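You operate a simulated robot arm through the tools that you are given. There is no shell and no other tool.

You run a simulated two-armed robot. Do the job below in one go: nothing can be reset, and whatever is moved stays where it is left.

JOB
Slide the backrest to the notch on the yellow card and lock it.
Fine: both lock knobs are freed for it and end locked.

Only the result counts: the job must be done as asked and must still hold three seconds after the hand-in. Knocking over, shifting, dropping, spilling or breaking anything else fails it.

ROBOT AND FRAMES
Two 7-joint arms with fingered hands on one trunk that stands fixed in place. Base frame: the origin is at the foot of the trunk, x ahead of it, y to its left, z up; the work surface is at about z = 800. Lengths are in mm, angles in degrees, forces in N, time in s.
The left shoulder is at [70, 157, 1289], the right one opposite. With the tool pointing down near the work surface each hand reaches from about 100 to 880 mm from the base axis, measured 20 degrees to its own side. Payload 5 kg a hand.
Tool frame (each hand has its own): the origin (TCP) lies between the finger pads and is the grasp point; the fingertips stand 31 mm ahead of it; z points along the fingers, y is the line along which they close. The gripper opens to 156 mm; its body begins 88 mm behind the TCP. The gripper is a hand of 4 fingers: y runs from the thumb to the fingers, the wrist lies at [0, 0, -249] in the tool frame, and closing takes about 1.5 s.
Orientation is that of the tool frame in the base frame, as a unit quaternion [w, x, y, z]. With the fingers straight down and closing along the base's y, the tool's x points along the base's -x, its y along +y and its z along -z.

CONTROLS
- The arms move only by the tool arm_command. It takes "left_rows", "right_rows" or both (then of equal length, played together; a hand with none holds still); each is a list of rows, each a list of 6 numbers: the shift along the base's x, y, z in mm, then the turn, a rotation vector about the base's x, y, z in degrees. In form: [[dx, dy, dz, ax, ay, az], ...]. A call has 1 to 20 rows; each row is the pose to reach, as a shift and turn from the pose commanded when the call began. "left_gripper" and "right_gripper" are, for a hand that has rows, the opening, from 0 (shut) to 1 (fully open), set as the call begins (left out, the last holds). Each row takes 0.2 s and may step no farther than 50 mm and 8.6 degrees from the row before; otherwise, or with a gripper value out of range, the whole call is refused. A pose out of reach is approached as far as the arm can. The call stops where the force on the tool passes 90 N (or 10 N more than at its start, if that is more) or the arm is blocked; 0.2 s more then pass. The fingers move at their own pace (about 108 mm/s each) and stop on an object; they squeeze with about 31 N. The grip force told is the motor's: it shows also when the fingers shut on nothing. Time passes only in rows, and 0.2 s behind the last, so rows that repeat a pose let the fingers close. It gives the time, the measured TCP pose, the force on the tool (base axes), the opening and the grip force at its end, in the units of the frame above (readings bear some noise), with the torque about the TCP (base axes, N m) and any sound that the robot's microphone picked up.
- Cameras (640 x 400 px; columns grow to the right, rows downward): "scene" is now at [119.2, 41.8, 1502.8]; the picture's right is [0.52, -0.86, 0.00], its down [-0.63, -0.38, -0.68] and it looks along [0.58, 0.35, -0.73] (base axes); focal length 320 px, centre (320, 200). "left" rides on the left gripper at [-72, 2, -111] in its tool frame; the picture's right is [-0.02, -1.00, 0.00], its down [0.84, -0.02, -0.54] and it looks along [0.54, -0.01, 0.84] (tool axes); focal length 234 px, centre (320, 200). "right" rides on the right gripper at [72, 2, -111] in its tool frame; the picture's right is [-0.02, 1.00, 0.00], its down [-0.84, -0.02, -0.54] and it looks along [-0.54, -0.01, 0.84] (tool axes); focal length 234 px, centre (320, 200).
- camera(camera): a new picture of that camera. The clock stands still meanwhile.
- slide_trunk(by): slides the trunk up (or, below 0, down) by that many mm; the arms and the scene camera ride with it, the base frame stays. It gives what a move gives, with no picture.
- finger_targets(finger1, finger2, finger3, thumb_bend, hand): sets how far each is bent, from 0 (flat) to 1 (curled in); at 0.3 the hand is open as for a grip, at 0.7 the pads meet at the TCP. One left out holds its place. A second passes; each finger stops where it meets its share of the squeeze, and holds until it gets a number again. A gripper value or a shape takes the hand back. It gives what a move gives, with no picture; readings hold the bend of each and the force on the fingers (four entries, about 0 where the hand has none), thumb and palm.
- preshape(shape, hand): the hand has 4 fingers and takes this shape, open, in about a second: jaw (thumb against the fingers, like two jaws); tri (thumb and two fingers); tip (a fingertip pinch); poke (one finger out to press); point (the index stretched); flat (the hand flat); cup (the hand cupped); fist (a fist). The gripper value then closes the fingers along that shape, each until it touches; the sizes above hold for jaw. It gives what a move gives, with no picture.
- aim_head(pan, tilt): turns the head with the scene camera to pan (to the left, within 86 degrees either way) and tilt (down, from -29 to 69), counted from straight ahead of the robot. It gives what a move gives.
- locate(camera, pixels): for up to 12 pixels [column, row] of the newest picture of that camera ("zoom" is the newest enlarged one), the place [x, y, z] in the base frame of the surface seen there, good to about 2 mm. The clock stands still meanwhile.
- close_up(camera, box): a new picture of the part [left, top, right, bottom] of that camera's present view, enlarged. The clock stands still meanwhile.
- job_done(): hands the job in; it is judged then, once.

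Leave the grippers open and the arms clear of the work at the hand-in unless told otherwise.

The tools are called after "Call:" as name(argument=value, ...) on one line, values as JSON. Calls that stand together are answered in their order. arm_command: Moves the arms, as the interface text tells. Its arguments: {"type":"object","properties":{"left_rows":{"type":"array","items":{"type":"array","items":{"type":"number"}}},"left_gripper":{"type":"number"},"right_rows":{"type":"array","items":{"type":"array","items":{"type":"number"}}},"right_gripper":{"type":"number"}},"required":[]} The other tools are called the same way: slide_trunk (by) moves the trunk up or down; preshape (shape, hand) gives the hand a shape; finger_targets (finger1, finger2, finger3, thumb_bend, hand) moves the fingers one by one; aim_head (pan, tilt) turns the head that bears the scene camera; camera (camera) takes a picture; locate (camera, pixels) gives the place of the surface under pixels of a picture; close_up (camera, box) takes an enlarged picture of a part of a camera's view; job_done () hands the job in.

At the start:

```text
time: 0.0
left_eef_pos: [519.9, 527.2, 1161.0]
left_ee_rot: [0.0, 0.0, 1.0, 0.0]
left_force: [0.7, -0.2, 0.6]
left_moment: [0.01, 0.0, 0.04]
left_finger_gap: 155.9
left_grasp_force: 0.1
left_shape: jaw
left_bend: [0.3, 0.3, 0.3, 0.3]
left_finger forces: [0.0, 0.0, 0.1, 0.0, 0.1, 0.1]
right_eef_pos: [534.4, 23.2, 1200.8]
right_ee_rot: [0.001, 0.0, 1.0, 0.0]
right_force: [-0.2, 0.0, -0.6]
right_moment: [0.03, -0.03, -0.03]
right_finger_gap: 155.9
right_grasp_force: 0.1
right_shape: jaw
right_bend: [0.3, 0.3, 0.3, 0.3]
right_finger forces: [0.0, 0.0, 0.0, 0.1, 0.0, 0.1]
trunk travel left (down, up): [-675.0, 265.0]
head pan, tilt (commanded): [31.0, 47.1]
```

scene: 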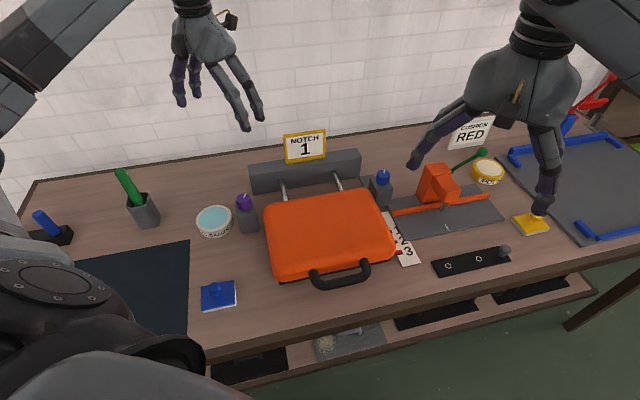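
right: 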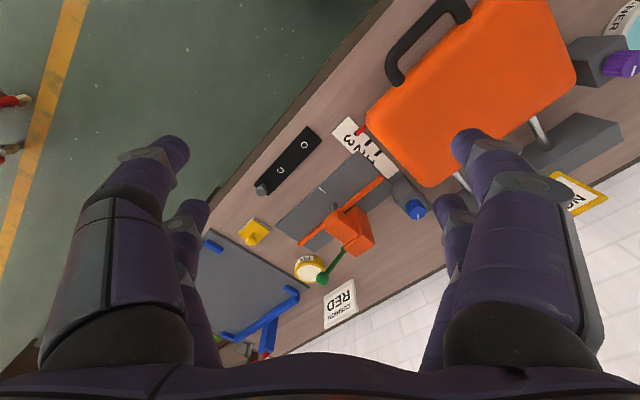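
left: 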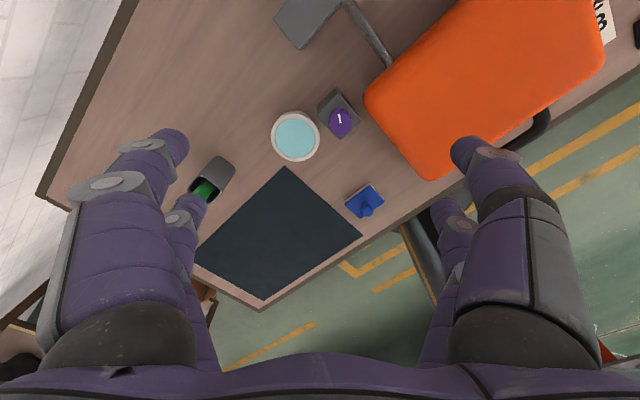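

The yellow-framed card at about (304,146) reads "NOTCH 1". The orange backrest rides on rods, with a purple knob at (245,205) and a blue knob at (382,182). I'll take close-ups of the backrest, both knobs and the notch scale near (405,240).

Call:
close_up(camera="scene", box=[220, 120, 440, 300])

Call:
close_up(camera="scene", box=[340, 160, 440, 280])

Call:
close_up(camera="right", box=[320, 60, 640, 240])

Call:
close_up(camera="left", box=[260, 0, 640, 240])

```text
2.22 times, centred on (330, 210) of scene
```

zoom: 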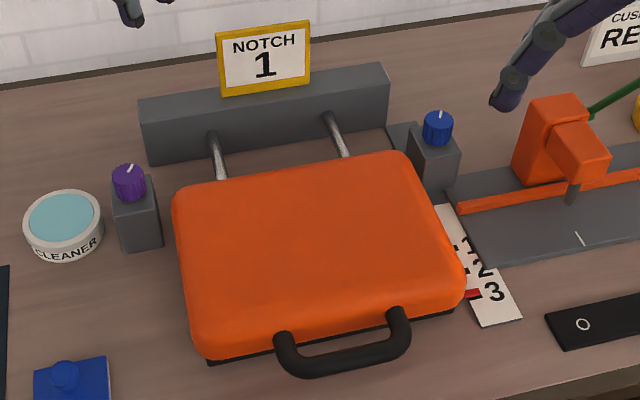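

```text
3.33 times, centred on (390, 220) of scene
```

zoom: 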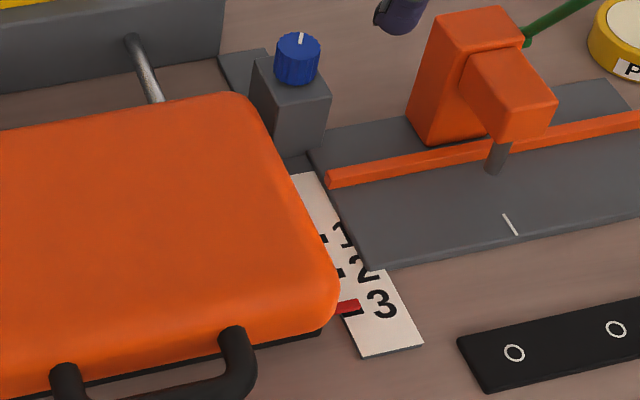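

```text
2.00 times, centred on (480, 150) of right
```

zoom: 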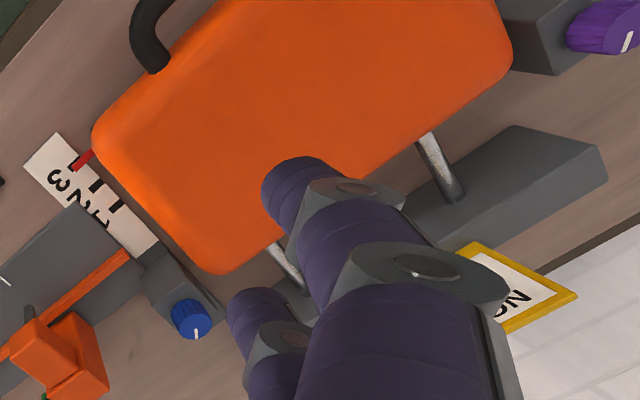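

```text
1.67 times, centred on (450, 120) of left
```

zoom: 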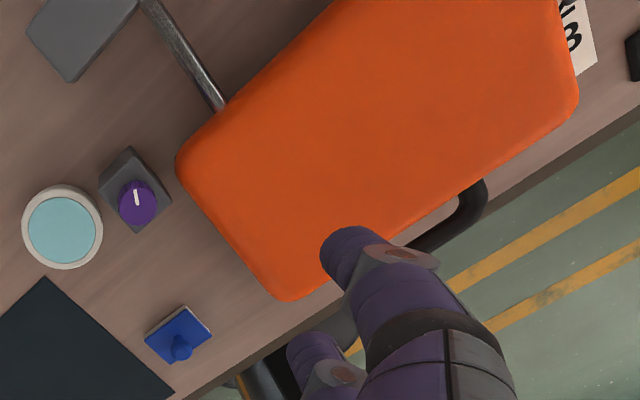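

Red pointer is at notch 3 and has to go to 1, away from the robot. I'll locate the pointer, the ticks, the knobs, the handle and the back block next, using the scene picture for all of them.

Call:
camera(camera="scene")

Call:
locate(camera="scene", pixels=[[244, 202], [383, 176], [396, 252], [404, 240], [400, 250], [318, 282], [340, 272], [363, 268], [270, 205], [375, 192], [275, 270], [385, 250]])

Call:
close_up(camera="scene", box=[380, 215, 430, 270])

Call:
close_up(camera="scene", box=[225, 180, 275, 240])

Call:
close_up(camera="scene", box=[360, 160, 410, 220])

```text
taken
```

scene: 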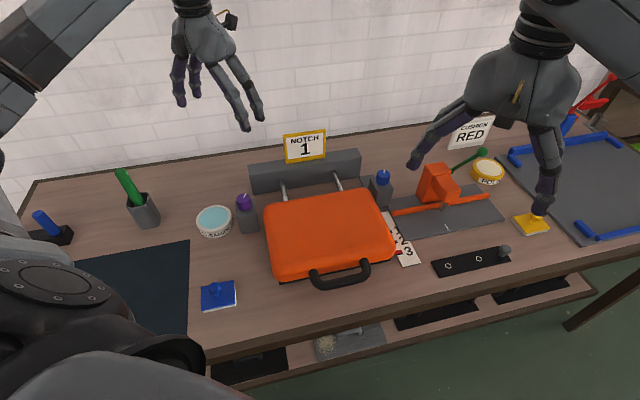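

```text
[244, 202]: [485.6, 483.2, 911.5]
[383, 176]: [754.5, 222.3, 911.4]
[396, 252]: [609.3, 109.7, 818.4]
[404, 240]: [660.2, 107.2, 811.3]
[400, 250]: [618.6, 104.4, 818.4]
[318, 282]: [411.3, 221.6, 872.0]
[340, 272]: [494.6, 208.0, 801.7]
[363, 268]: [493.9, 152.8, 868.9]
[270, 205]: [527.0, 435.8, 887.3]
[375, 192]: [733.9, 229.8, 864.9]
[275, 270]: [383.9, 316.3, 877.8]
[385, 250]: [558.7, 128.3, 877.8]
```

```text
7.27 times, centred on (405, 242) of scene
```

zoom: 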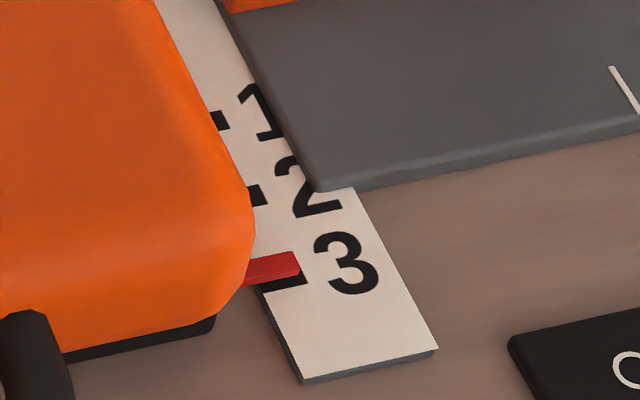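

```text
6.67 times, centred on (250, 210) of scene
```

zoom: 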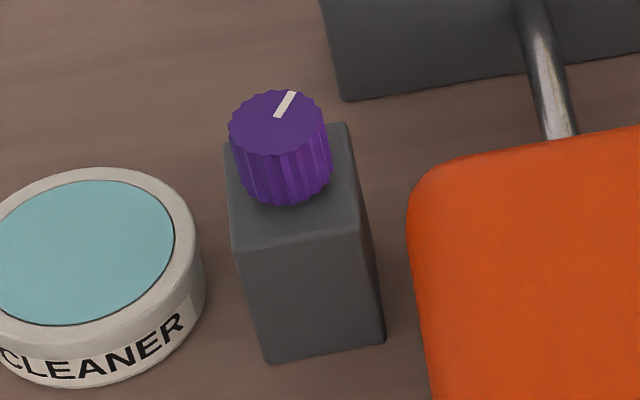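

```text
6.67 times, centred on (385, 190) of scene
```

zoom: 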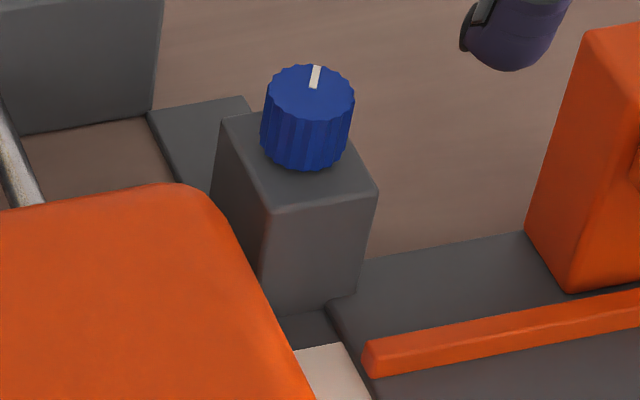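

Next I need exact places. First a close-up of the scale, with locates on pointer and ticks.

Call:
close_up(camera="scene", box=[380, 215, 430, 270])

Call:
locate(camera="zoom", pixels=[[222, 121], [262, 196], [300, 280], [294, 264], [250, 272], [180, 20], [430, 348], [305, 375], [300, 170], [150, 200], [240, 260], [210, 325]])

```text
7.27 times, centred on (405, 242) of scene
```

zoom: 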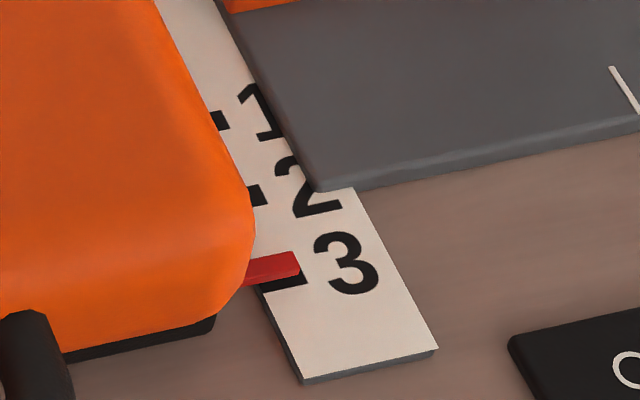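

```text
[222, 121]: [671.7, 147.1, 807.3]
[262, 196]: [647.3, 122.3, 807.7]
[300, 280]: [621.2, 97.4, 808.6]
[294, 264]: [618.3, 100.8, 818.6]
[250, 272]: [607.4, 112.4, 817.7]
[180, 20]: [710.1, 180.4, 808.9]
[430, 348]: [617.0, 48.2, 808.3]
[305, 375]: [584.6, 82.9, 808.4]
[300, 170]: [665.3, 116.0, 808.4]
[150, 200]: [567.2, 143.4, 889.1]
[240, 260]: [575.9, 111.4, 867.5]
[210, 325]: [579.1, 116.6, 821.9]
```

The ticks are about 36 mm apart, running away from the robot at roughly 40–45° to the left. Now I'll measure the purple knob in close-up.

Call:
close_up(camera="scene", box=[225, 180, 275, 240])

Call:
locate(camera="zoom", pixels=[[278, 116], [292, 94], [276, 120], [234, 128], [320, 120], [265, 145], [280, 92], [240, 240], [350, 215], [340, 130], [380, 338], [270, 358]])

Call:
close_up(camera="left", box=[300, 80, 380, 160])

Call:
locate(camera="zoom", pixels=[[320, 200], [300, 180], [340, 220]])

```text
6.67 times, centred on (250, 210) of scene
```

zoom: 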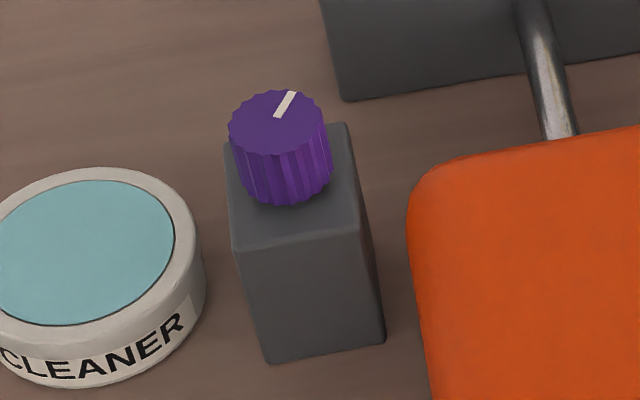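

```text
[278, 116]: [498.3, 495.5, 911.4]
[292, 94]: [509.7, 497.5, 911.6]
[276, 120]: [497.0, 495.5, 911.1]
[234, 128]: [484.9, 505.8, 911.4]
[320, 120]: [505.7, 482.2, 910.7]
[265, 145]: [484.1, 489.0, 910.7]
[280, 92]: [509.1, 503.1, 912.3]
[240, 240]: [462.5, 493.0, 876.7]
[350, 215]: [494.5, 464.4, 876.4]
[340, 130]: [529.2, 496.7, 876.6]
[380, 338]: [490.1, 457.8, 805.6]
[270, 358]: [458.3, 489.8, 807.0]
```

```text
5.00 times, centred on (340, 120) of left
```

zoom: 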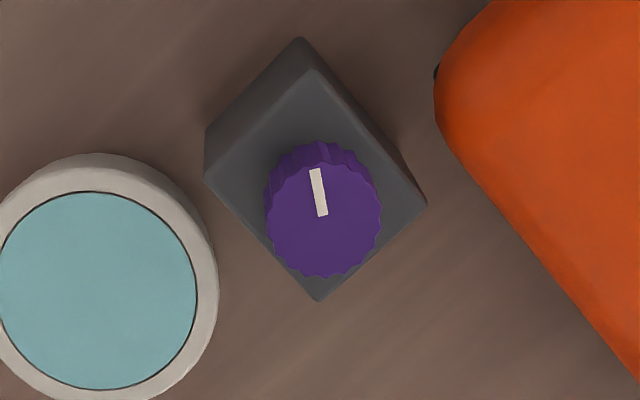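

```text
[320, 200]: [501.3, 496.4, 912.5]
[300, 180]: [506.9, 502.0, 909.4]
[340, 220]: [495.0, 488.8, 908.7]
```

The purple knob's top is at z≈911, centred near (497,494), on a block whose top is at z≈877. Now the blue knob.

Call:
close_up(camera="scene", box=[360, 160, 410, 220])

Call:
locate(camera="zoom", pixels=[[313, 86], [317, 68], [270, 90], [350, 95], [305, 115], [310, 66], [275, 205], [370, 190], [230, 115], [360, 295], [265, 310], [330, 375]])

Call:
close_up(camera="right", box=[370, 160, 450, 240])

Call:
locate(camera="zoom", pixels=[[320, 200], [340, 220], [360, 240], [360, 290]])

```text
6.67 times, centred on (385, 190) of scene
```

zoom: 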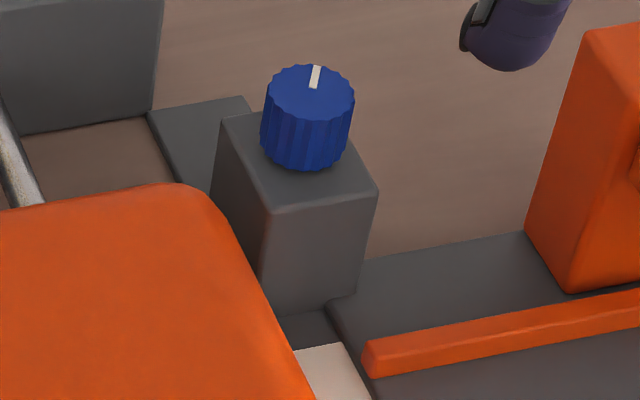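

```text
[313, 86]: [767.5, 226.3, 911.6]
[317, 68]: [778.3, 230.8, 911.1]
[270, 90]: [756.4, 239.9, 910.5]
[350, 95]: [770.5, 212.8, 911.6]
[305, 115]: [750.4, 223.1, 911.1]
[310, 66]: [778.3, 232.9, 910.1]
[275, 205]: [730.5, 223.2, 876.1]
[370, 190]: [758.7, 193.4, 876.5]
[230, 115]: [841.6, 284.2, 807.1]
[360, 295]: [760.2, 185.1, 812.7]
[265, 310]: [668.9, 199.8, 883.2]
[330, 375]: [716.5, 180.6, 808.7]
```

```text
5.00 times, centred on (410, 200) of right
```

zoom: 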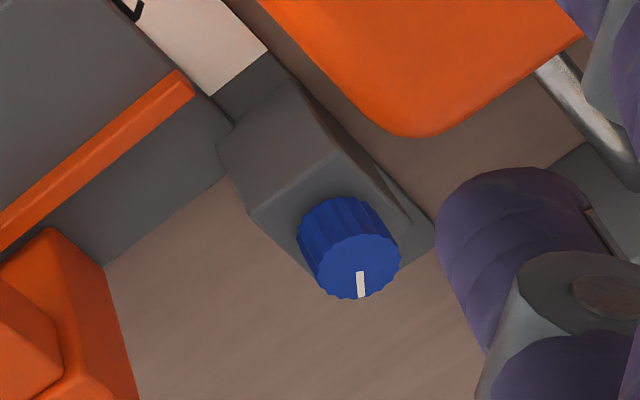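

```text
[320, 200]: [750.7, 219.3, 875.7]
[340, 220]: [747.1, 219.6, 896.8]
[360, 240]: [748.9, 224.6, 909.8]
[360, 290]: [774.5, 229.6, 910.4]
```

Both knob marks point roughly +x, so both are probably in the same, locked, state. Next I'll locate the obstacles around them: the cleaner tin (213,218), the back block (310,175), the card (305,146), the orange press (437,180) and the handle.

Call:
locate(camera="scene", pixels=[[213, 218], [231, 216], [220, 208], [265, 172], [350, 158], [304, 158], [304, 133], [440, 168], [395, 212], [285, 190], [340, 183], [482, 152]])

Call:
close_up(camera="scene", box=[260, 230, 400, 310])

Call:
locate(camera="zoom", pixels=[[240, 200], [245, 240], [300, 250], [380, 228], [460, 205], [500, 180], [485, 150], [340, 195], [400, 190], [100, 210], [600, 110], [300, 235]])

```text
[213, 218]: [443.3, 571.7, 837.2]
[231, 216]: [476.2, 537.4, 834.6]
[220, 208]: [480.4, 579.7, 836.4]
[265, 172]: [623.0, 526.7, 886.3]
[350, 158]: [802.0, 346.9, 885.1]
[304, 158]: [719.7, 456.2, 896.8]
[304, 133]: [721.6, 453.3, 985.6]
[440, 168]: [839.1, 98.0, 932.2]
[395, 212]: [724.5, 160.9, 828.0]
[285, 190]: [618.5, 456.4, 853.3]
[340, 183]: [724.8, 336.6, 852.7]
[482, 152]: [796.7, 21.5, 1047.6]
```

```text
4.57 times, centred on (330, 270) of scene
```

zoom: 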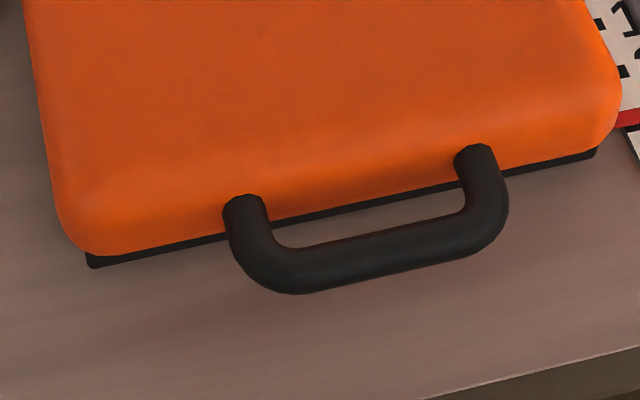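

```text
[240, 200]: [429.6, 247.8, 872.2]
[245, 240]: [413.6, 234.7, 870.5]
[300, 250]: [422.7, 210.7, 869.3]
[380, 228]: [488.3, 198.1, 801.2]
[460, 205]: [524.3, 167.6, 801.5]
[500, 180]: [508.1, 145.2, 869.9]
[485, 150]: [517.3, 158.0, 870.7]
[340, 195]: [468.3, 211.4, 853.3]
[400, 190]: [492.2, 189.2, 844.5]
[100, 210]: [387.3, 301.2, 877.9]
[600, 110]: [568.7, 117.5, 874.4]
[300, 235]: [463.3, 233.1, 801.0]
```

The tin's top is only z≈837 and the back block's about 886, so fingers at z≥880 will clear the tin. I'm moving the left hand above the purple knob at (497,494), TCP z≈1010, and then I'll look through its camera.

Call:
arm_command(left_rows=[[-8, -11, -40, 0, 0, 0], [-16, -22, -80, 0, 0, 0], [-23, -33, -120, 0, 0, 0], [-23, -33, -150, 0, 0, 0], [-23, -33, -150, 0, 0, 0]])

Call:
camera(camera="left")

Call:
camera(camera="scene")

```text
time: 1.2
left_eef_pos: [495.0, 494.1, 1010.2]
left_ee_rot: [0.001, 0.001, 1.0, 0.0]
left_force: [-0.3, 0.1, -1.2]
left_moment: [0.05, -0.02, -0.02]
left_finger_gap: 156.0
left_grasp_force: 0.0
left_shape: jaw
left_bend: [0.3, 0.3, 0.3, 0.3]
left_finger forces: [0.1, 0.0, 0.0, 0.1, 0.0, 0.0]
right_eef_pos: [535.2, 22.1, 1202.3]
right_ee_rot: [0.001, 0.001, 1.0, 0.001]
right_force: [-0.6, -0.1, -0.4]
right_moment: [0.04, -0.02, -0.03]
right_finger_gap: 155.8
right_grasp_force: 0.0
right_shape: jaw
right_bend: [0.3, 0.3, 0.3, 0.3]
right_finger forces: [0.0, 0.0, 0.0, 0.2, 0.0, 0.0]
trunk travel left (down, up): [-675.0, 265.0]
head pan, tilt (commanded): [31.0, 47.1]
```

```text
taken
```

left: 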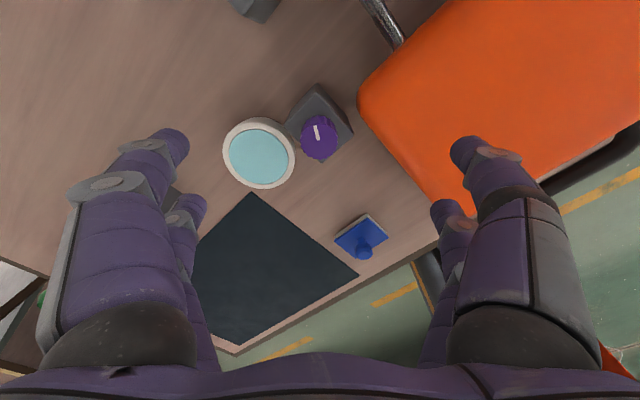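

```text
taken
```

scene: 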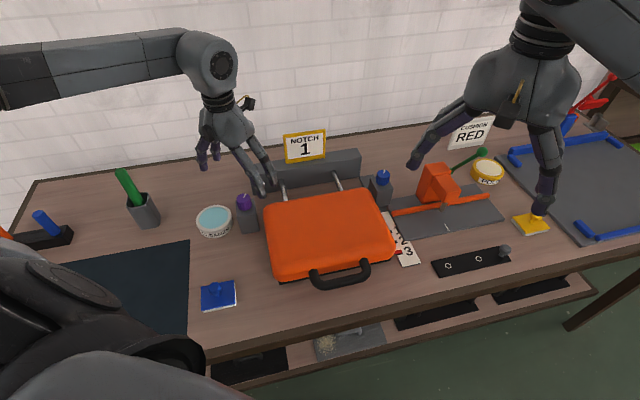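

The knob sits near (320,140) in the left view. The open −y finger would come down over the cushion, so I want the fingers only partly open and the closing line parallel to the cushion edge. I'll look at the hand's finger layout first.

Call:
close_up(camera="scene", box=[170, 60, 310, 220])

Call:
close_up(camera="scene", box=[400, 0, 620, 230])

Call:
close_up(camera="left", box=[220, 60, 420, 200])

Call:
locate(camera="zoom", pixels=[[310, 230], [300, 200], [320, 260], [290, 235], [345, 225], [450, 90], [480, 160], [560, 280], [240, 350], [160, 370]])

```text
2.50 times, centred on (240, 140) of scene
```

zoom: 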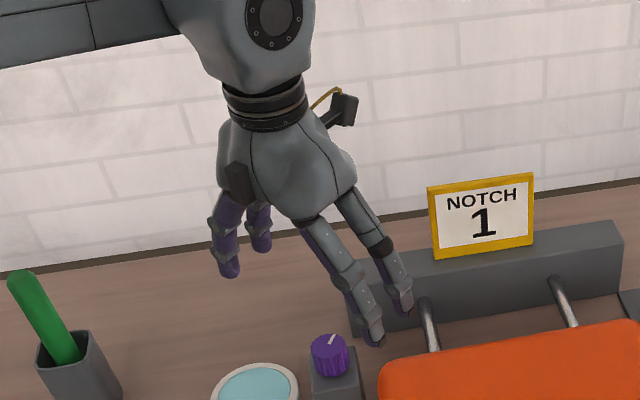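

```text
1.74 times, centred on (510, 115) of scene
```

zoom: 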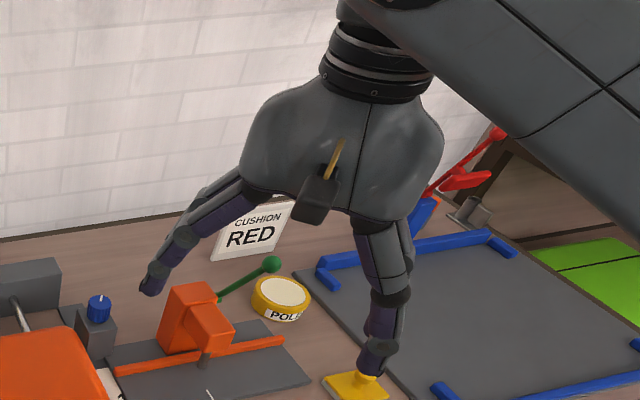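

```text
2.86 times, centred on (320, 130) of left
```

zoom: 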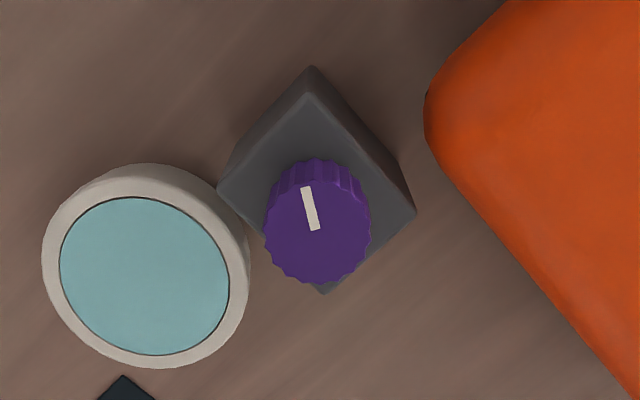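

```text
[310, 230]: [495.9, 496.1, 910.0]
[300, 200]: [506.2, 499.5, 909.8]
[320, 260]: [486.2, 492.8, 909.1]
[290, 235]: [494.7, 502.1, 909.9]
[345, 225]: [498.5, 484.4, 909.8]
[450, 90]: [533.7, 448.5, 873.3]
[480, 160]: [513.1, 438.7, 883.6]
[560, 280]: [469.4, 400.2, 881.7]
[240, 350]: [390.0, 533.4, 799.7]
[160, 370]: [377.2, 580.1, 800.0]
```

Knob centre is about (496,494), radius about 17.5, and the mark points about 12° from +x. I'll try the "tri" shape up here to see how the digits line up.

Call:
preshape(hand="left", shape="tri")

Call:
camera(camera="left")

Call:
close_up(camera="scene", box=[170, 60, 310, 220])

```text
time: 2.1
left_eef_pos: [496.7, 494.4, 1010.3]
left_ee_rot: [0.0, 0.0, 1.0, 0.0]
left_force: [-0.4, -0.1, 0.7]
left_moment: [0.0, 0.0, 0.01]
left_finger_gap: 155.8
left_grasp_force: 0.1
left_shape: tri
left_bend: [0.3, 0.3, 0.3, 0.3]
left_finger forces: [0.0, 0.1, 0.0, 0.1, 0.0, 0.1]
right_eef_pos: [533.4, 24.4, 1200.0]
right_ee_rot: [0.0, 0.0, 1.0, 0.0]
right_force: [-0.5, -0.3, -0.4]
right_moment: [0.03, -0.02, -0.02]
right_finger_gap: 155.8
right_grasp_force: 0.1
right_shape: jaw
right_bend: [0.3, 0.3, 0.3, 0.3]
right_finger forces: [0.0, 0.0, 0.1, 0.0, 0.0, 0.1]
trunk travel left (down, up): [-675.0, 265.0]
head pan, tilt (commanded): [31.0, 47.1]
```

```text
taken
```

left: 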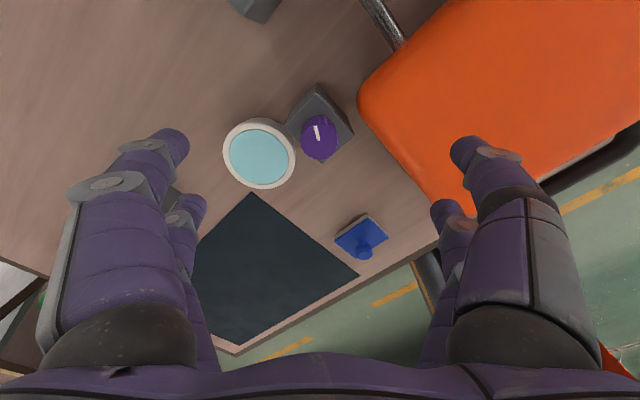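

```text
2.50 times, centred on (240, 140) of scene
```

zoom: 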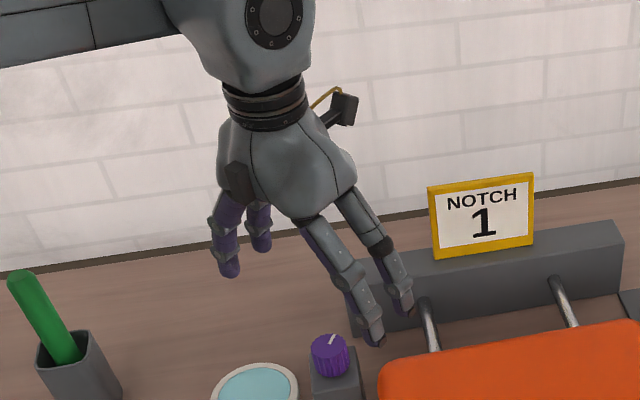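

Open, tri looks the same as jaw. I'll close the left hand on nothing here, well above everything, to see how the digits meet.

Call:
arm_command(left_rows=[[0, 0, 0, 0, 0, 0], [0, 0, 0, 0, 0, 0], [0, 0, 0, 0, 0, 0], [0, 0, 0, 0, 0, 0], [0, 0, 0, 0, 0, 0], [0, 0, 0, 0, 0, 0]], left_gripper=0.3)

Call:
camera(camera="left")

Call:
close_up(camera="scene", box=[170, 60, 310, 220])

```text
time: 3.5
left_eef_pos: [496.5, 494.0, 1009.5]
left_ee_rot: [-0.001, 0.0, 1.0, 0.0]
left_force: [0.3, -0.7, -0.1]
left_moment: [-0.02, -0.01, 0.02]
left_finger_gap: 47.3
left_grasp_force: 0.1
left_shape: tri
left_bend: [0.73, 0.73, 0.73, 0.7]
left_finger forces: [0.0, 0.1, 0.0, 0.0, 0.0, 0.1]
right_eef_pos: [534.1, 23.5, 1201.2]
right_ee_rot: [0.001, 0.001, 1.0, 0.001]
right_force: [0.7, -0.5, 0.1]
right_moment: [-0.01, 0.02, 0.0]
right_finger_gap: 155.9
right_grasp_force: 0.0
right_shape: jaw
right_bend: [0.3, 0.3, 0.3, 0.3]
right_finger forces: [0.0, 0.0, 0.1, 0.0, 0.0, 0.1]
trunk travel left (down, up): [-675.0, 265.0]
head pan, tilt (commanded): [31.0, 47.1]
```

```text
taken
```

left: 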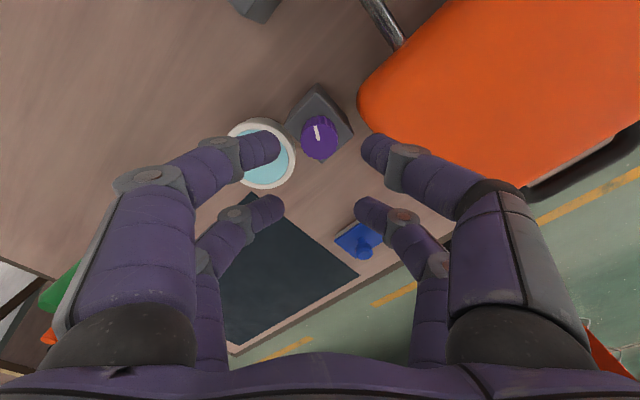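

```text
2.50 times, centred on (240, 140) of scene
```

zoom: 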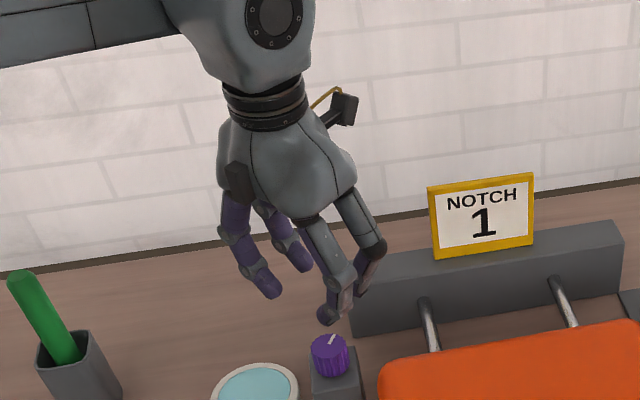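

Two digits on each side. I'll locate the four tips: (272,148), (378,150), (275,208) and (365,208).

Call:
locate(camera="left", pixels=[[268, 146], [378, 150], [270, 207], [367, 209], [262, 155], [390, 155], [255, 215], [380, 215], [200, 160], [450, 175]])

Call:
close_up(camera="left", box=[180, 110, 460, 290])

```text
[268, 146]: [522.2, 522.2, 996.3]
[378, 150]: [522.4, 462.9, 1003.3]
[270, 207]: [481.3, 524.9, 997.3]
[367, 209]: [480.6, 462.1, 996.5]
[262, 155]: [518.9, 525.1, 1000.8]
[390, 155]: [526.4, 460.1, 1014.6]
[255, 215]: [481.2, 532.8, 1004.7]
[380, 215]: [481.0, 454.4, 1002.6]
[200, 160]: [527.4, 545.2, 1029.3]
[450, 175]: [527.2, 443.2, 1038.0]
```

```text
2.22 times, centred on (320, 200) of left
```

zoom: 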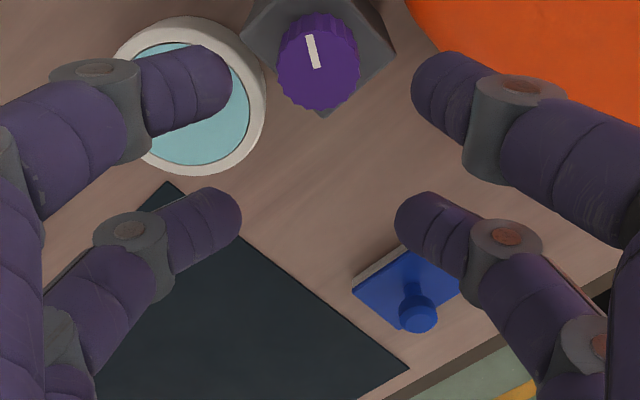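

The digits sit at about ±20 mm along tool x, so closing should cage the 35 mm knob with four contacts. I'll go back to jaw, keep it at 0.3 (47 mm gap), and turn the hand −47° about z so it closes parallel to the cushion's edge.

Call:
preshape(hand="left", shape="jaw")

Call:
arm_command(left_rows=[[0, 0, 0, 0, 0, -8], [0, 0, 0, 0, 0, -16], [0, 0, 0, 0, 0, -24], [0, 0, 0, 0, 0, -32], [0, 0, 0, 0, 0, -40], [0, 0, 0, 0, 0, -47], [0, 0, 0, 0, 0, -47], [0, 0, 0, 0, 0, -47]], left_gripper=0.33)

Call:
camera(camera="left")

Call:
camera(camera="scene")

```text
time: 4.4
left_eef_pos: [495.8, 495.1, 1010.1]
left_ee_rot: [0.0, 0.0, 1.0, 0.0]
left_force: [0.6, 0.0, 0.1]
left_moment: [0.01, 0.01, -0.03]
left_finger_gap: 155.8
left_grasp_force: 0.0
left_shape: jaw
left_bend: [0.3, 0.3, 0.3, 0.3]
left_finger forces: [0.0, 0.0, 0.0, 0.0, 0.0, 0.1]
right_eef_pos: [533.8, 23.2, 1201.3]
right_ee_rot: [0.001, 0.002, 1.0, -0.001]
right_force: [-0.2, 0.7, 0.7]
right_moment: [0.0, 0.0, -0.03]
right_finger_gap: 155.8
right_grasp_force: 0.0
right_shape: jaw
right_bend: [0.3, 0.3, 0.3, 0.3]
right_finger forces: [0.1, 0.0, 0.1, 0.1, 0.0, 0.0]
trunk travel left (down, up): [-675.0, 265.0]
head pan, tilt (commanded): [31.0, 47.1]
```

```text
time: 6.2
left_eef_pos: [496.6, 493.8, 1010.6]
left_ee_rot: [0.0, 0.399, 0.917, 0.0]
left_force: [-0.2, -0.5, 0.6]
left_moment: [-0.01, 0.0, -0.01]
left_finger_gap: 51.8
left_grasp_force: 0.1
left_shape: jaw
left_bend: [0.73, 0.73, 0.73, 0.7]
left_finger forces: [0.1, 0.0, 0.0, 0.0, 0.1, 0.0]
right_eef_pos: [534.2, 23.0, 1200.4]
right_ee_rot: [0.0, 0.001, 1.0, 0.0]
right_force: [0.6, 0.6, 0.6]
right_moment: [0.01, 0.0, -0.01]
right_finger_gap: 155.9
right_grasp_force: 0.0
right_shape: jaw
right_bend: [0.3, 0.3, 0.3, 0.3]
right_finger forces: [0.1, 0.0, 0.0, 0.0, 0.0, 0.0]
trunk travel left (down, up): [-675.0, 265.0]
head pan, tilt (commanded): [31.0, 47.1]
```

```text
taken
```

left: 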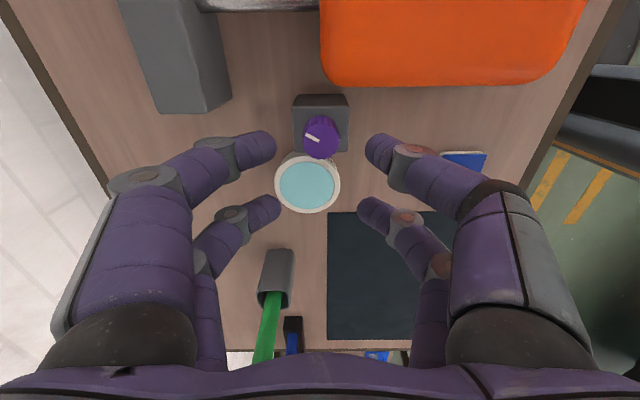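

```text
taken
```

scene: 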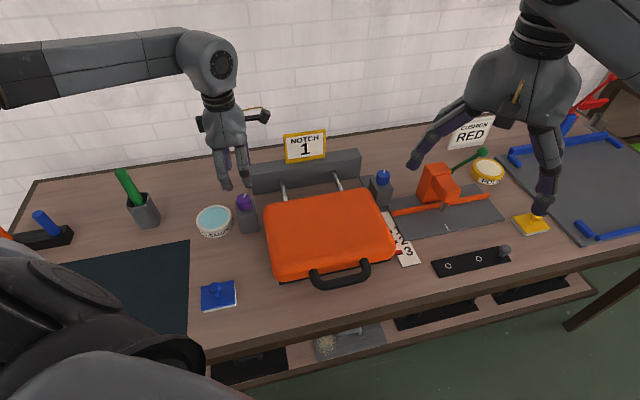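

The view is now square to the block, and the mark points left and a little up. I'll check the block for any lock symbols in a close-up and refine the centre.

Call:
close_up(camera="left", box=[270, 80, 370, 170])

Call:
locate(camera="zoom", pixels=[[330, 255], [215, 255], [440, 255], [330, 160], [330, 340], [235, 250], [300, 220], [160, 80], [500, 80], [150, 250], [490, 280]])

```text
4.44 times, centred on (320, 125) of left
```

zoom: 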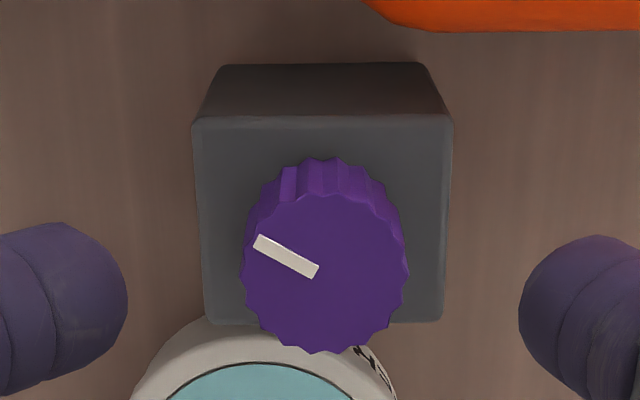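

```text
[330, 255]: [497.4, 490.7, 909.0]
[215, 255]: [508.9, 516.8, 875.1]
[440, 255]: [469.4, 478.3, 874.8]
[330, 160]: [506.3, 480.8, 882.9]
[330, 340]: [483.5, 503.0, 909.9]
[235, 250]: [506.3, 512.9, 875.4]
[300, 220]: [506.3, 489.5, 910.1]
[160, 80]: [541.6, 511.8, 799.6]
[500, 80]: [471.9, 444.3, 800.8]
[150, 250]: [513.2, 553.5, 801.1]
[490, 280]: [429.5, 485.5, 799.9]
```

No markings on the block. The knob centre is (495.6,494.0) and the TCP is within 1 mm of it. I'm descending 98 mm to TCP z≈912 with the fingers still at a 52 mm gap.

Call:
arm_command(left_rows=[[-0.5, 0, -30, 0, 0, 0], [-0.5, 0, -60, 0, 0, 0], [-0.5, 0, -80, 0, 0, 0], [-0.5, 0, -90, 0, 0, 0], [-0.5, 0, -97, 0, 0, 0], [-0.5, 0, -97, 0, 0, 0]])

Call:
camera(camera="left")

Call:
close_up(camera="scene", box=[170, 120, 310, 260])

```text
time: 7.6
left_eef_pos: [496.3, 494.6, 912.6]
left_ee_rot: [0.0, 0.399, 0.917, -0.001]
left_force: [0.0, -0.9, 0.2]
left_moment: [-0.01, 0.02, 0.03]
left_finger_gap: 51.8
left_grasp_force: 0.0
left_shape: jaw
left_bend: [0.73, 0.73, 0.73, 0.7]
left_finger forces: [0.0, 0.1, 0.1, 0.0, 0.1, 0.0]
right_eef_pos: [534.0, 23.8, 1201.1]
right_ee_rot: [0.0, 0.001, 1.0, 0.0]
right_force: [-0.3, 0.1, -0.4]
right_moment: [-0.01, 0.0, -0.01]
right_finger_gap: 155.9
right_grasp_force: 0.1
right_shape: jaw
right_bend: [0.3, 0.3, 0.3, 0.3]
right_finger forces: [0.1, 0.1, 0.1, 0.0, 0.1, 0.0]
trunk travel left (down, up): [-675.0, 265.0]
head pan, tilt (commanded): [31.0, 47.1]
```

```text
taken
```

left: 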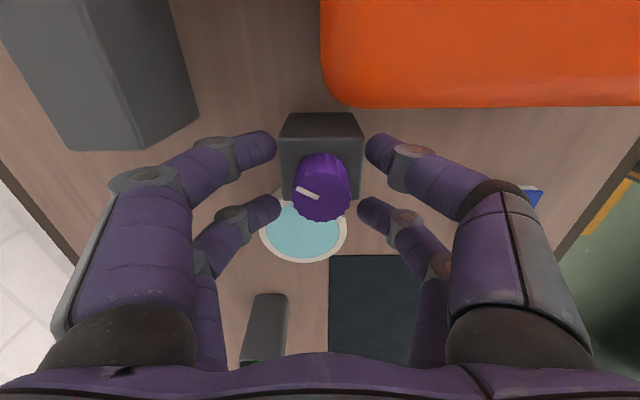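

```text
2.86 times, centred on (240, 190) of scene
```

zoom: 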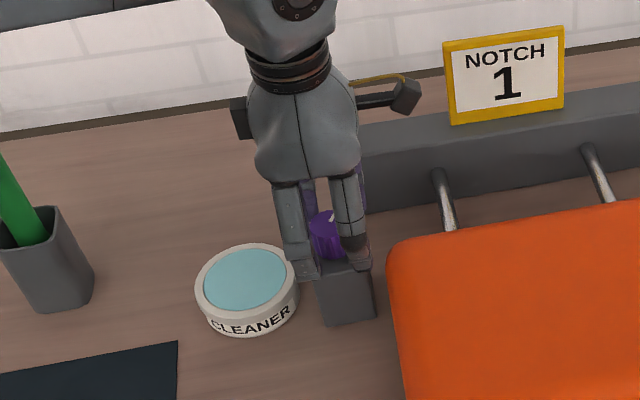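

The knob is at picture centre, between the digits. I'll check fingertip heights before closing.

Call:
locate(camera="left", pixels=[[268, 146], [378, 150], [272, 205], [366, 208], [272, 160], [320, 200], [320, 165], [320, 135]])

Call:
arm_command(left_rows=[[0, 0, 0, 0, 0, 0], [0, 0, 0, 0, 0, 0], [0, 0, 0, 0, 0, 0], [0, 0, 0, 0, 0, 0], [0, 0, 0, 0, 0, 0], [0, 0, 0, 0, 0, 0], [0, 0, 0, 0, 0, 0], [0, 0, 0, 0, 0, 0]], left_gripper=0.0)

Call:
camera(camera="left")

```text
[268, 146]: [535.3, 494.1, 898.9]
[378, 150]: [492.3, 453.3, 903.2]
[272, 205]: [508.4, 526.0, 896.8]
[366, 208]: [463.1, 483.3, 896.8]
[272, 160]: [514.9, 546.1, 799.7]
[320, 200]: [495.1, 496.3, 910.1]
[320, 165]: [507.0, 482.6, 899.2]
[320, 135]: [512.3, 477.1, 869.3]
```

```text
time: 9.4
left_eef_pos: [497.1, 496.4, 912.2]
left_ee_rot: [-0.001, 0.399, 0.917, -0.001]
left_force: [-2.5, 7.5, -6.0]
left_moment: [0.08, -0.05, -0.02]
left_finger_gap: 0.8
left_grasp_force: 31.0
left_shape: jaw
left_bend: [0.7, 0.71, 0.72, 0.71]
left_finger forces: [0.0, 23.3, 26.7, 0.0, 0.0, 0.0]
right_eef_pos: [533.5, 25.9, 1199.9]
right_ee_rot: [0.001, 0.001, 1.0, 0.0]
right_force: [0.9, -0.5, -0.1]
right_moment: [-0.02, -0.03, 0.0]
right_finger_gap: 155.9
right_grasp_force: 0.0
right_shape: jaw
right_bend: [0.3, 0.3, 0.3, 0.3]
right_finger forces: [0.1, 0.1, 0.1, 0.1, 0.1, 0.1]
trunk travel left (down, up): [-675.0, 265.0]
head pan, tilt (commanded): [31.0, 47.1]
```

```text
taken
```

left: 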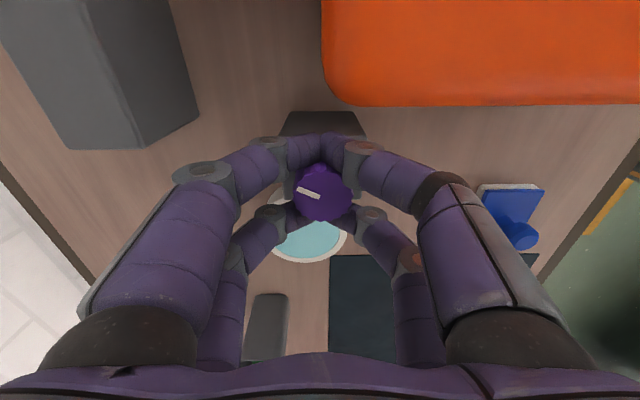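

The grip reads 31 N but the gap is only 0.8 mm, so the front pair may have met beyond the knob. Checking closer.

Call:
close_up(camera="left", box=[230, 110, 410, 260])

Call:
close_up(camera="scene", box=[200, 150, 290, 240])

```text
2.67 times, centred on (320, 185) of left
```

zoom: 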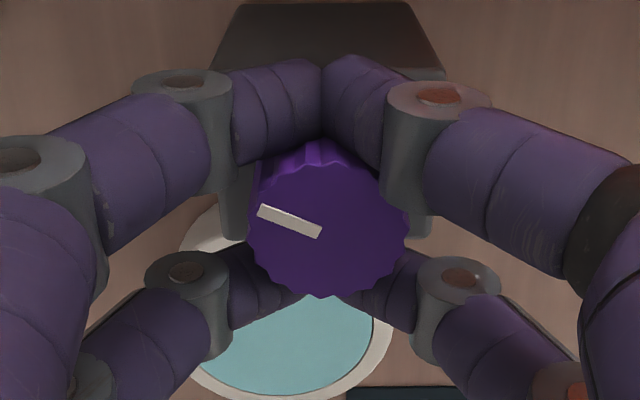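

```text
4.44 times, centred on (245, 195) of scene
```

zoom: 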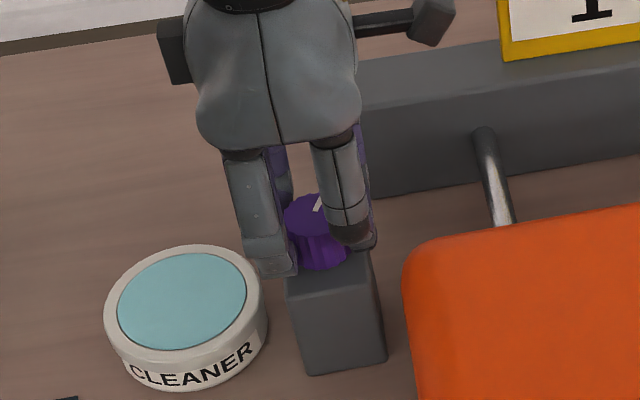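

The digit pairs meet on either side of the knob without squeezing it, so this grip is no good for turning. I'll open slightly, lift clear, and see what the "tip" shape does.

Call:
arm_command(left_rows=[[0, 0, 0, 0, 0, 0], [0, 0, 0, 0, 0, 0], [0, 0, 0, 0, 0, 0], [0, 0, 20, 0, 0, 0], [0, 0, 55, 0, 0, 0], [0, 0, 98, 0, 0, 0], [0, 0, 98, 0, 0, 0]], left_gripper=0.33)

Call:
preshape(hand="left", shape="tip")

Call:
camera(camera="left")

Call:
close_up(camera="scene", box=[170, 60, 310, 220])

```text
time: 11.0
left_eef_pos: [496.6, 494.0, 1011.4]
left_ee_rot: [0.0, 0.399, 0.917, 0.0]
left_force: [0.0, 0.6, -0.7]
left_moment: [-0.02, 0.02, 0.02]
left_finger_gap: 51.3
left_grasp_force: 0.0
left_shape: jaw
left_bend: [0.74, 0.74, 0.74, 0.7]
left_finger forces: [0.1, 0.0, 0.0, 0.0, 0.0, 0.0]
right_eef_pos: [535.2, 23.5, 1201.0]
right_ee_rot: [0.001, 0.0, 1.0, 0.0]
right_force: [0.3, -0.5, -0.6]
right_moment: [-0.01, 0.01, 0.04]
right_finger_gap: 155.9
right_grasp_force: 0.0
right_shape: jaw
right_bend: [0.3, 0.3, 0.3, 0.3]
right_finger forces: [0.0, 0.0, 0.0, 0.1, 0.0, 0.0]
trunk travel left (down, up): [-675.0, 265.0]
head pan, tilt (commanded): [31.0, 47.1]
```

```text
time: 11.9
left_eef_pos: [496.9, 494.8, 1011.4]
left_ee_rot: [-0.001, 0.399, 0.917, 0.0]
left_force: [-0.2, 0.3, 0.7]
left_moment: [0.0, -0.01, -0.01]
left_finger_gap: 155.8
left_grasp_force: 0.1
left_shape: tip
left_bend: [0.3, 0.3, 0.3, 0.3]
left_finger forces: [0.0, 0.0, 0.0, 0.0, 0.1, 0.1]
right_eef_pos: [533.6, 23.4, 1201.1]
right_ee_rot: [0.0, 0.0, 1.0, -0.001]
right_force: [-0.2, 0.4, -0.6]
right_moment: [-0.01, -0.05, -0.02]
right_finger_gap: 155.6
right_grasp_force: 0.1
right_shape: jaw
right_bend: [0.3, 0.3, 0.3, 0.3]
right_finger forces: [0.0, 0.0, 0.0, 0.0, 0.0, 0.0]
trunk travel left (down, up): [-675.0, 265.0]
head pan, tilt (commanded): [31.0, 47.1]
```

```text
taken
```

left: 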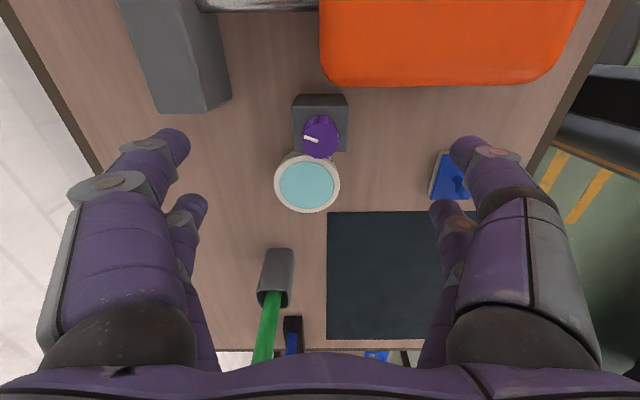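

```text
2.50 times, centred on (240, 140) of scene
```

zoom: 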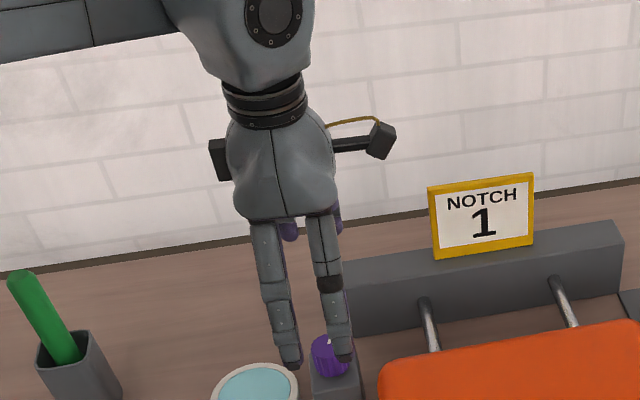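

Open, "tip" looks the same. I'll close it here in the air to see how it ends.

Call:
arm_command(left_rows=[[0, 0, 0, 0, 0, 0], [0, 0, 0, 0, 0, 0], [0, 0, 0, 0, 0, 0], [0, 0, 0, 0, 0, 0], [0, 0, 0, 0, 0, 0], [0, 0, 0, 0, 0, 0], [0, 0, 0, 0, 0, 0], [0, 0, 0, 0, 0, 0]], left_gripper=0.1)

Call:
close_up(camera="left", box=[180, 100, 460, 280])

Call:
close_up(camera="scene", box=[170, 60, 310, 220])

```text
time: 13.7
left_eef_pos: [496.3, 493.5, 1012.1]
left_ee_rot: [0.0, 0.398, 0.917, 0.0]
left_force: [-0.4, 0.4, 0.4]
left_moment: [0.01, 0.03, 0.02]
left_finger_gap: 16.2
left_grasp_force: 0.0
left_shape: tip
left_bend: [0.72, 0.72, 0.72, 0.7]
left_finger forces: [0.1, 0.0, 0.1, 0.0, 0.0, 0.0]
right_eef_pos: [535.9, 24.0, 1200.3]
right_ee_rot: [0.001, 0.0, 1.0, 0.001]
right_force: [0.6, -0.1, -0.6]
right_moment: [0.02, -0.01, -0.01]
right_finger_gap: 155.9
right_grasp_force: 0.1
right_shape: jaw
right_bend: [0.3, 0.3, 0.3, 0.3]
right_finger forces: [0.1, 0.0, 0.0, 0.0, 0.0, 0.0]
trunk travel left (down, up): [-675.0, 265.0]
head pan, tilt (commanded): [31.0, 47.1]
```

```text
2.22 times, centred on (320, 190) of left
```

zoom: 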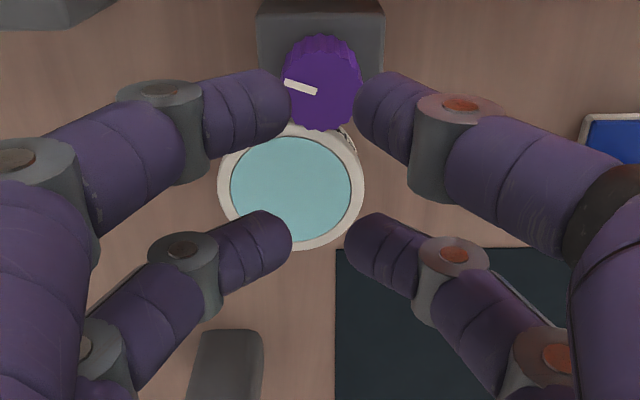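

```text
2.50 times, centred on (240, 140) of scene
```

zoom: 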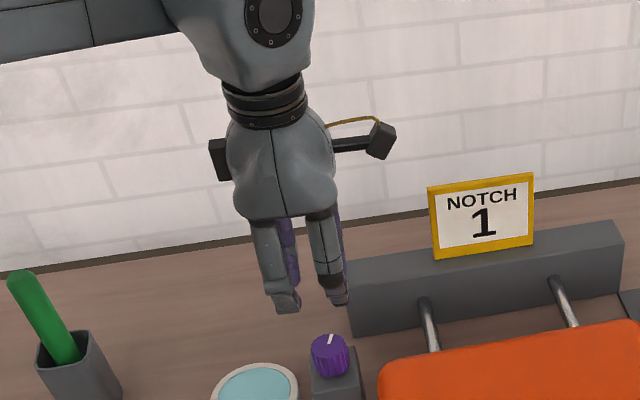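

All shapes keep two opposed pairs. A single opposed pair can pinch the knob across its diameter if I offset the hand. I'll locate the tips to get the pair offset.

Call:
camera(camera="left")

Call:
close_up(camera="left", box=[180, 100, 460, 280])

Call:
locate(camera="zoom", pixels=[[265, 90], [265, 75], [265, 120], [380, 90], [380, 78], [275, 230], [275, 215], [275, 250], [365, 232], [365, 217], [365, 255], [240, 100]])

```text
taken
```

left: 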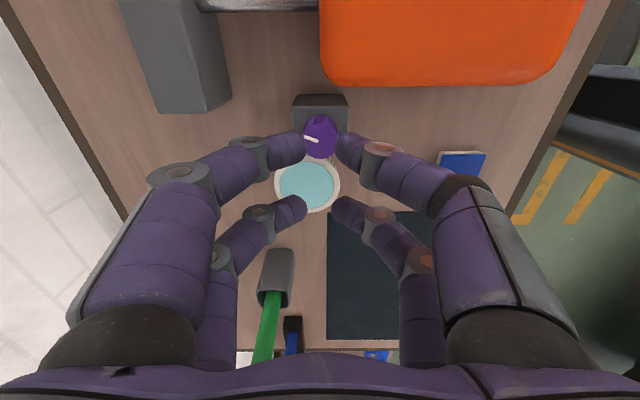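

```text
2.22 times, centred on (320, 190) of left
```

zoom: 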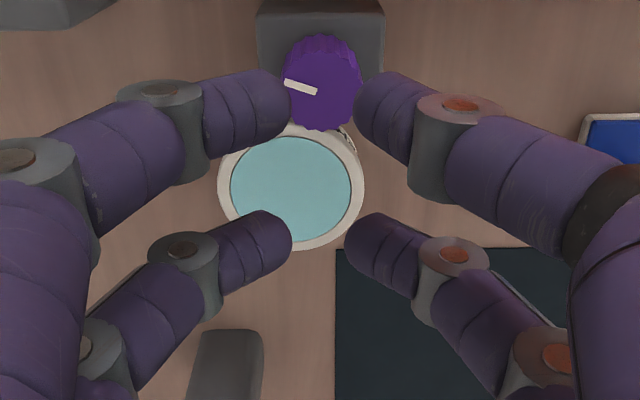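

```text
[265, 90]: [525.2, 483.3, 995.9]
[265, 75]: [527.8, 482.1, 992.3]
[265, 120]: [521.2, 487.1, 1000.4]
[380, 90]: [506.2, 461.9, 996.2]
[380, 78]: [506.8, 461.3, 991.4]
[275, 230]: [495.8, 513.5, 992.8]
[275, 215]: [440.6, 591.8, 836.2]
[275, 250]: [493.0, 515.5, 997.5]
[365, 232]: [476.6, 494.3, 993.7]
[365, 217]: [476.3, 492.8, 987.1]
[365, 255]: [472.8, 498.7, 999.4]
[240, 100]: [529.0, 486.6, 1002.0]
```

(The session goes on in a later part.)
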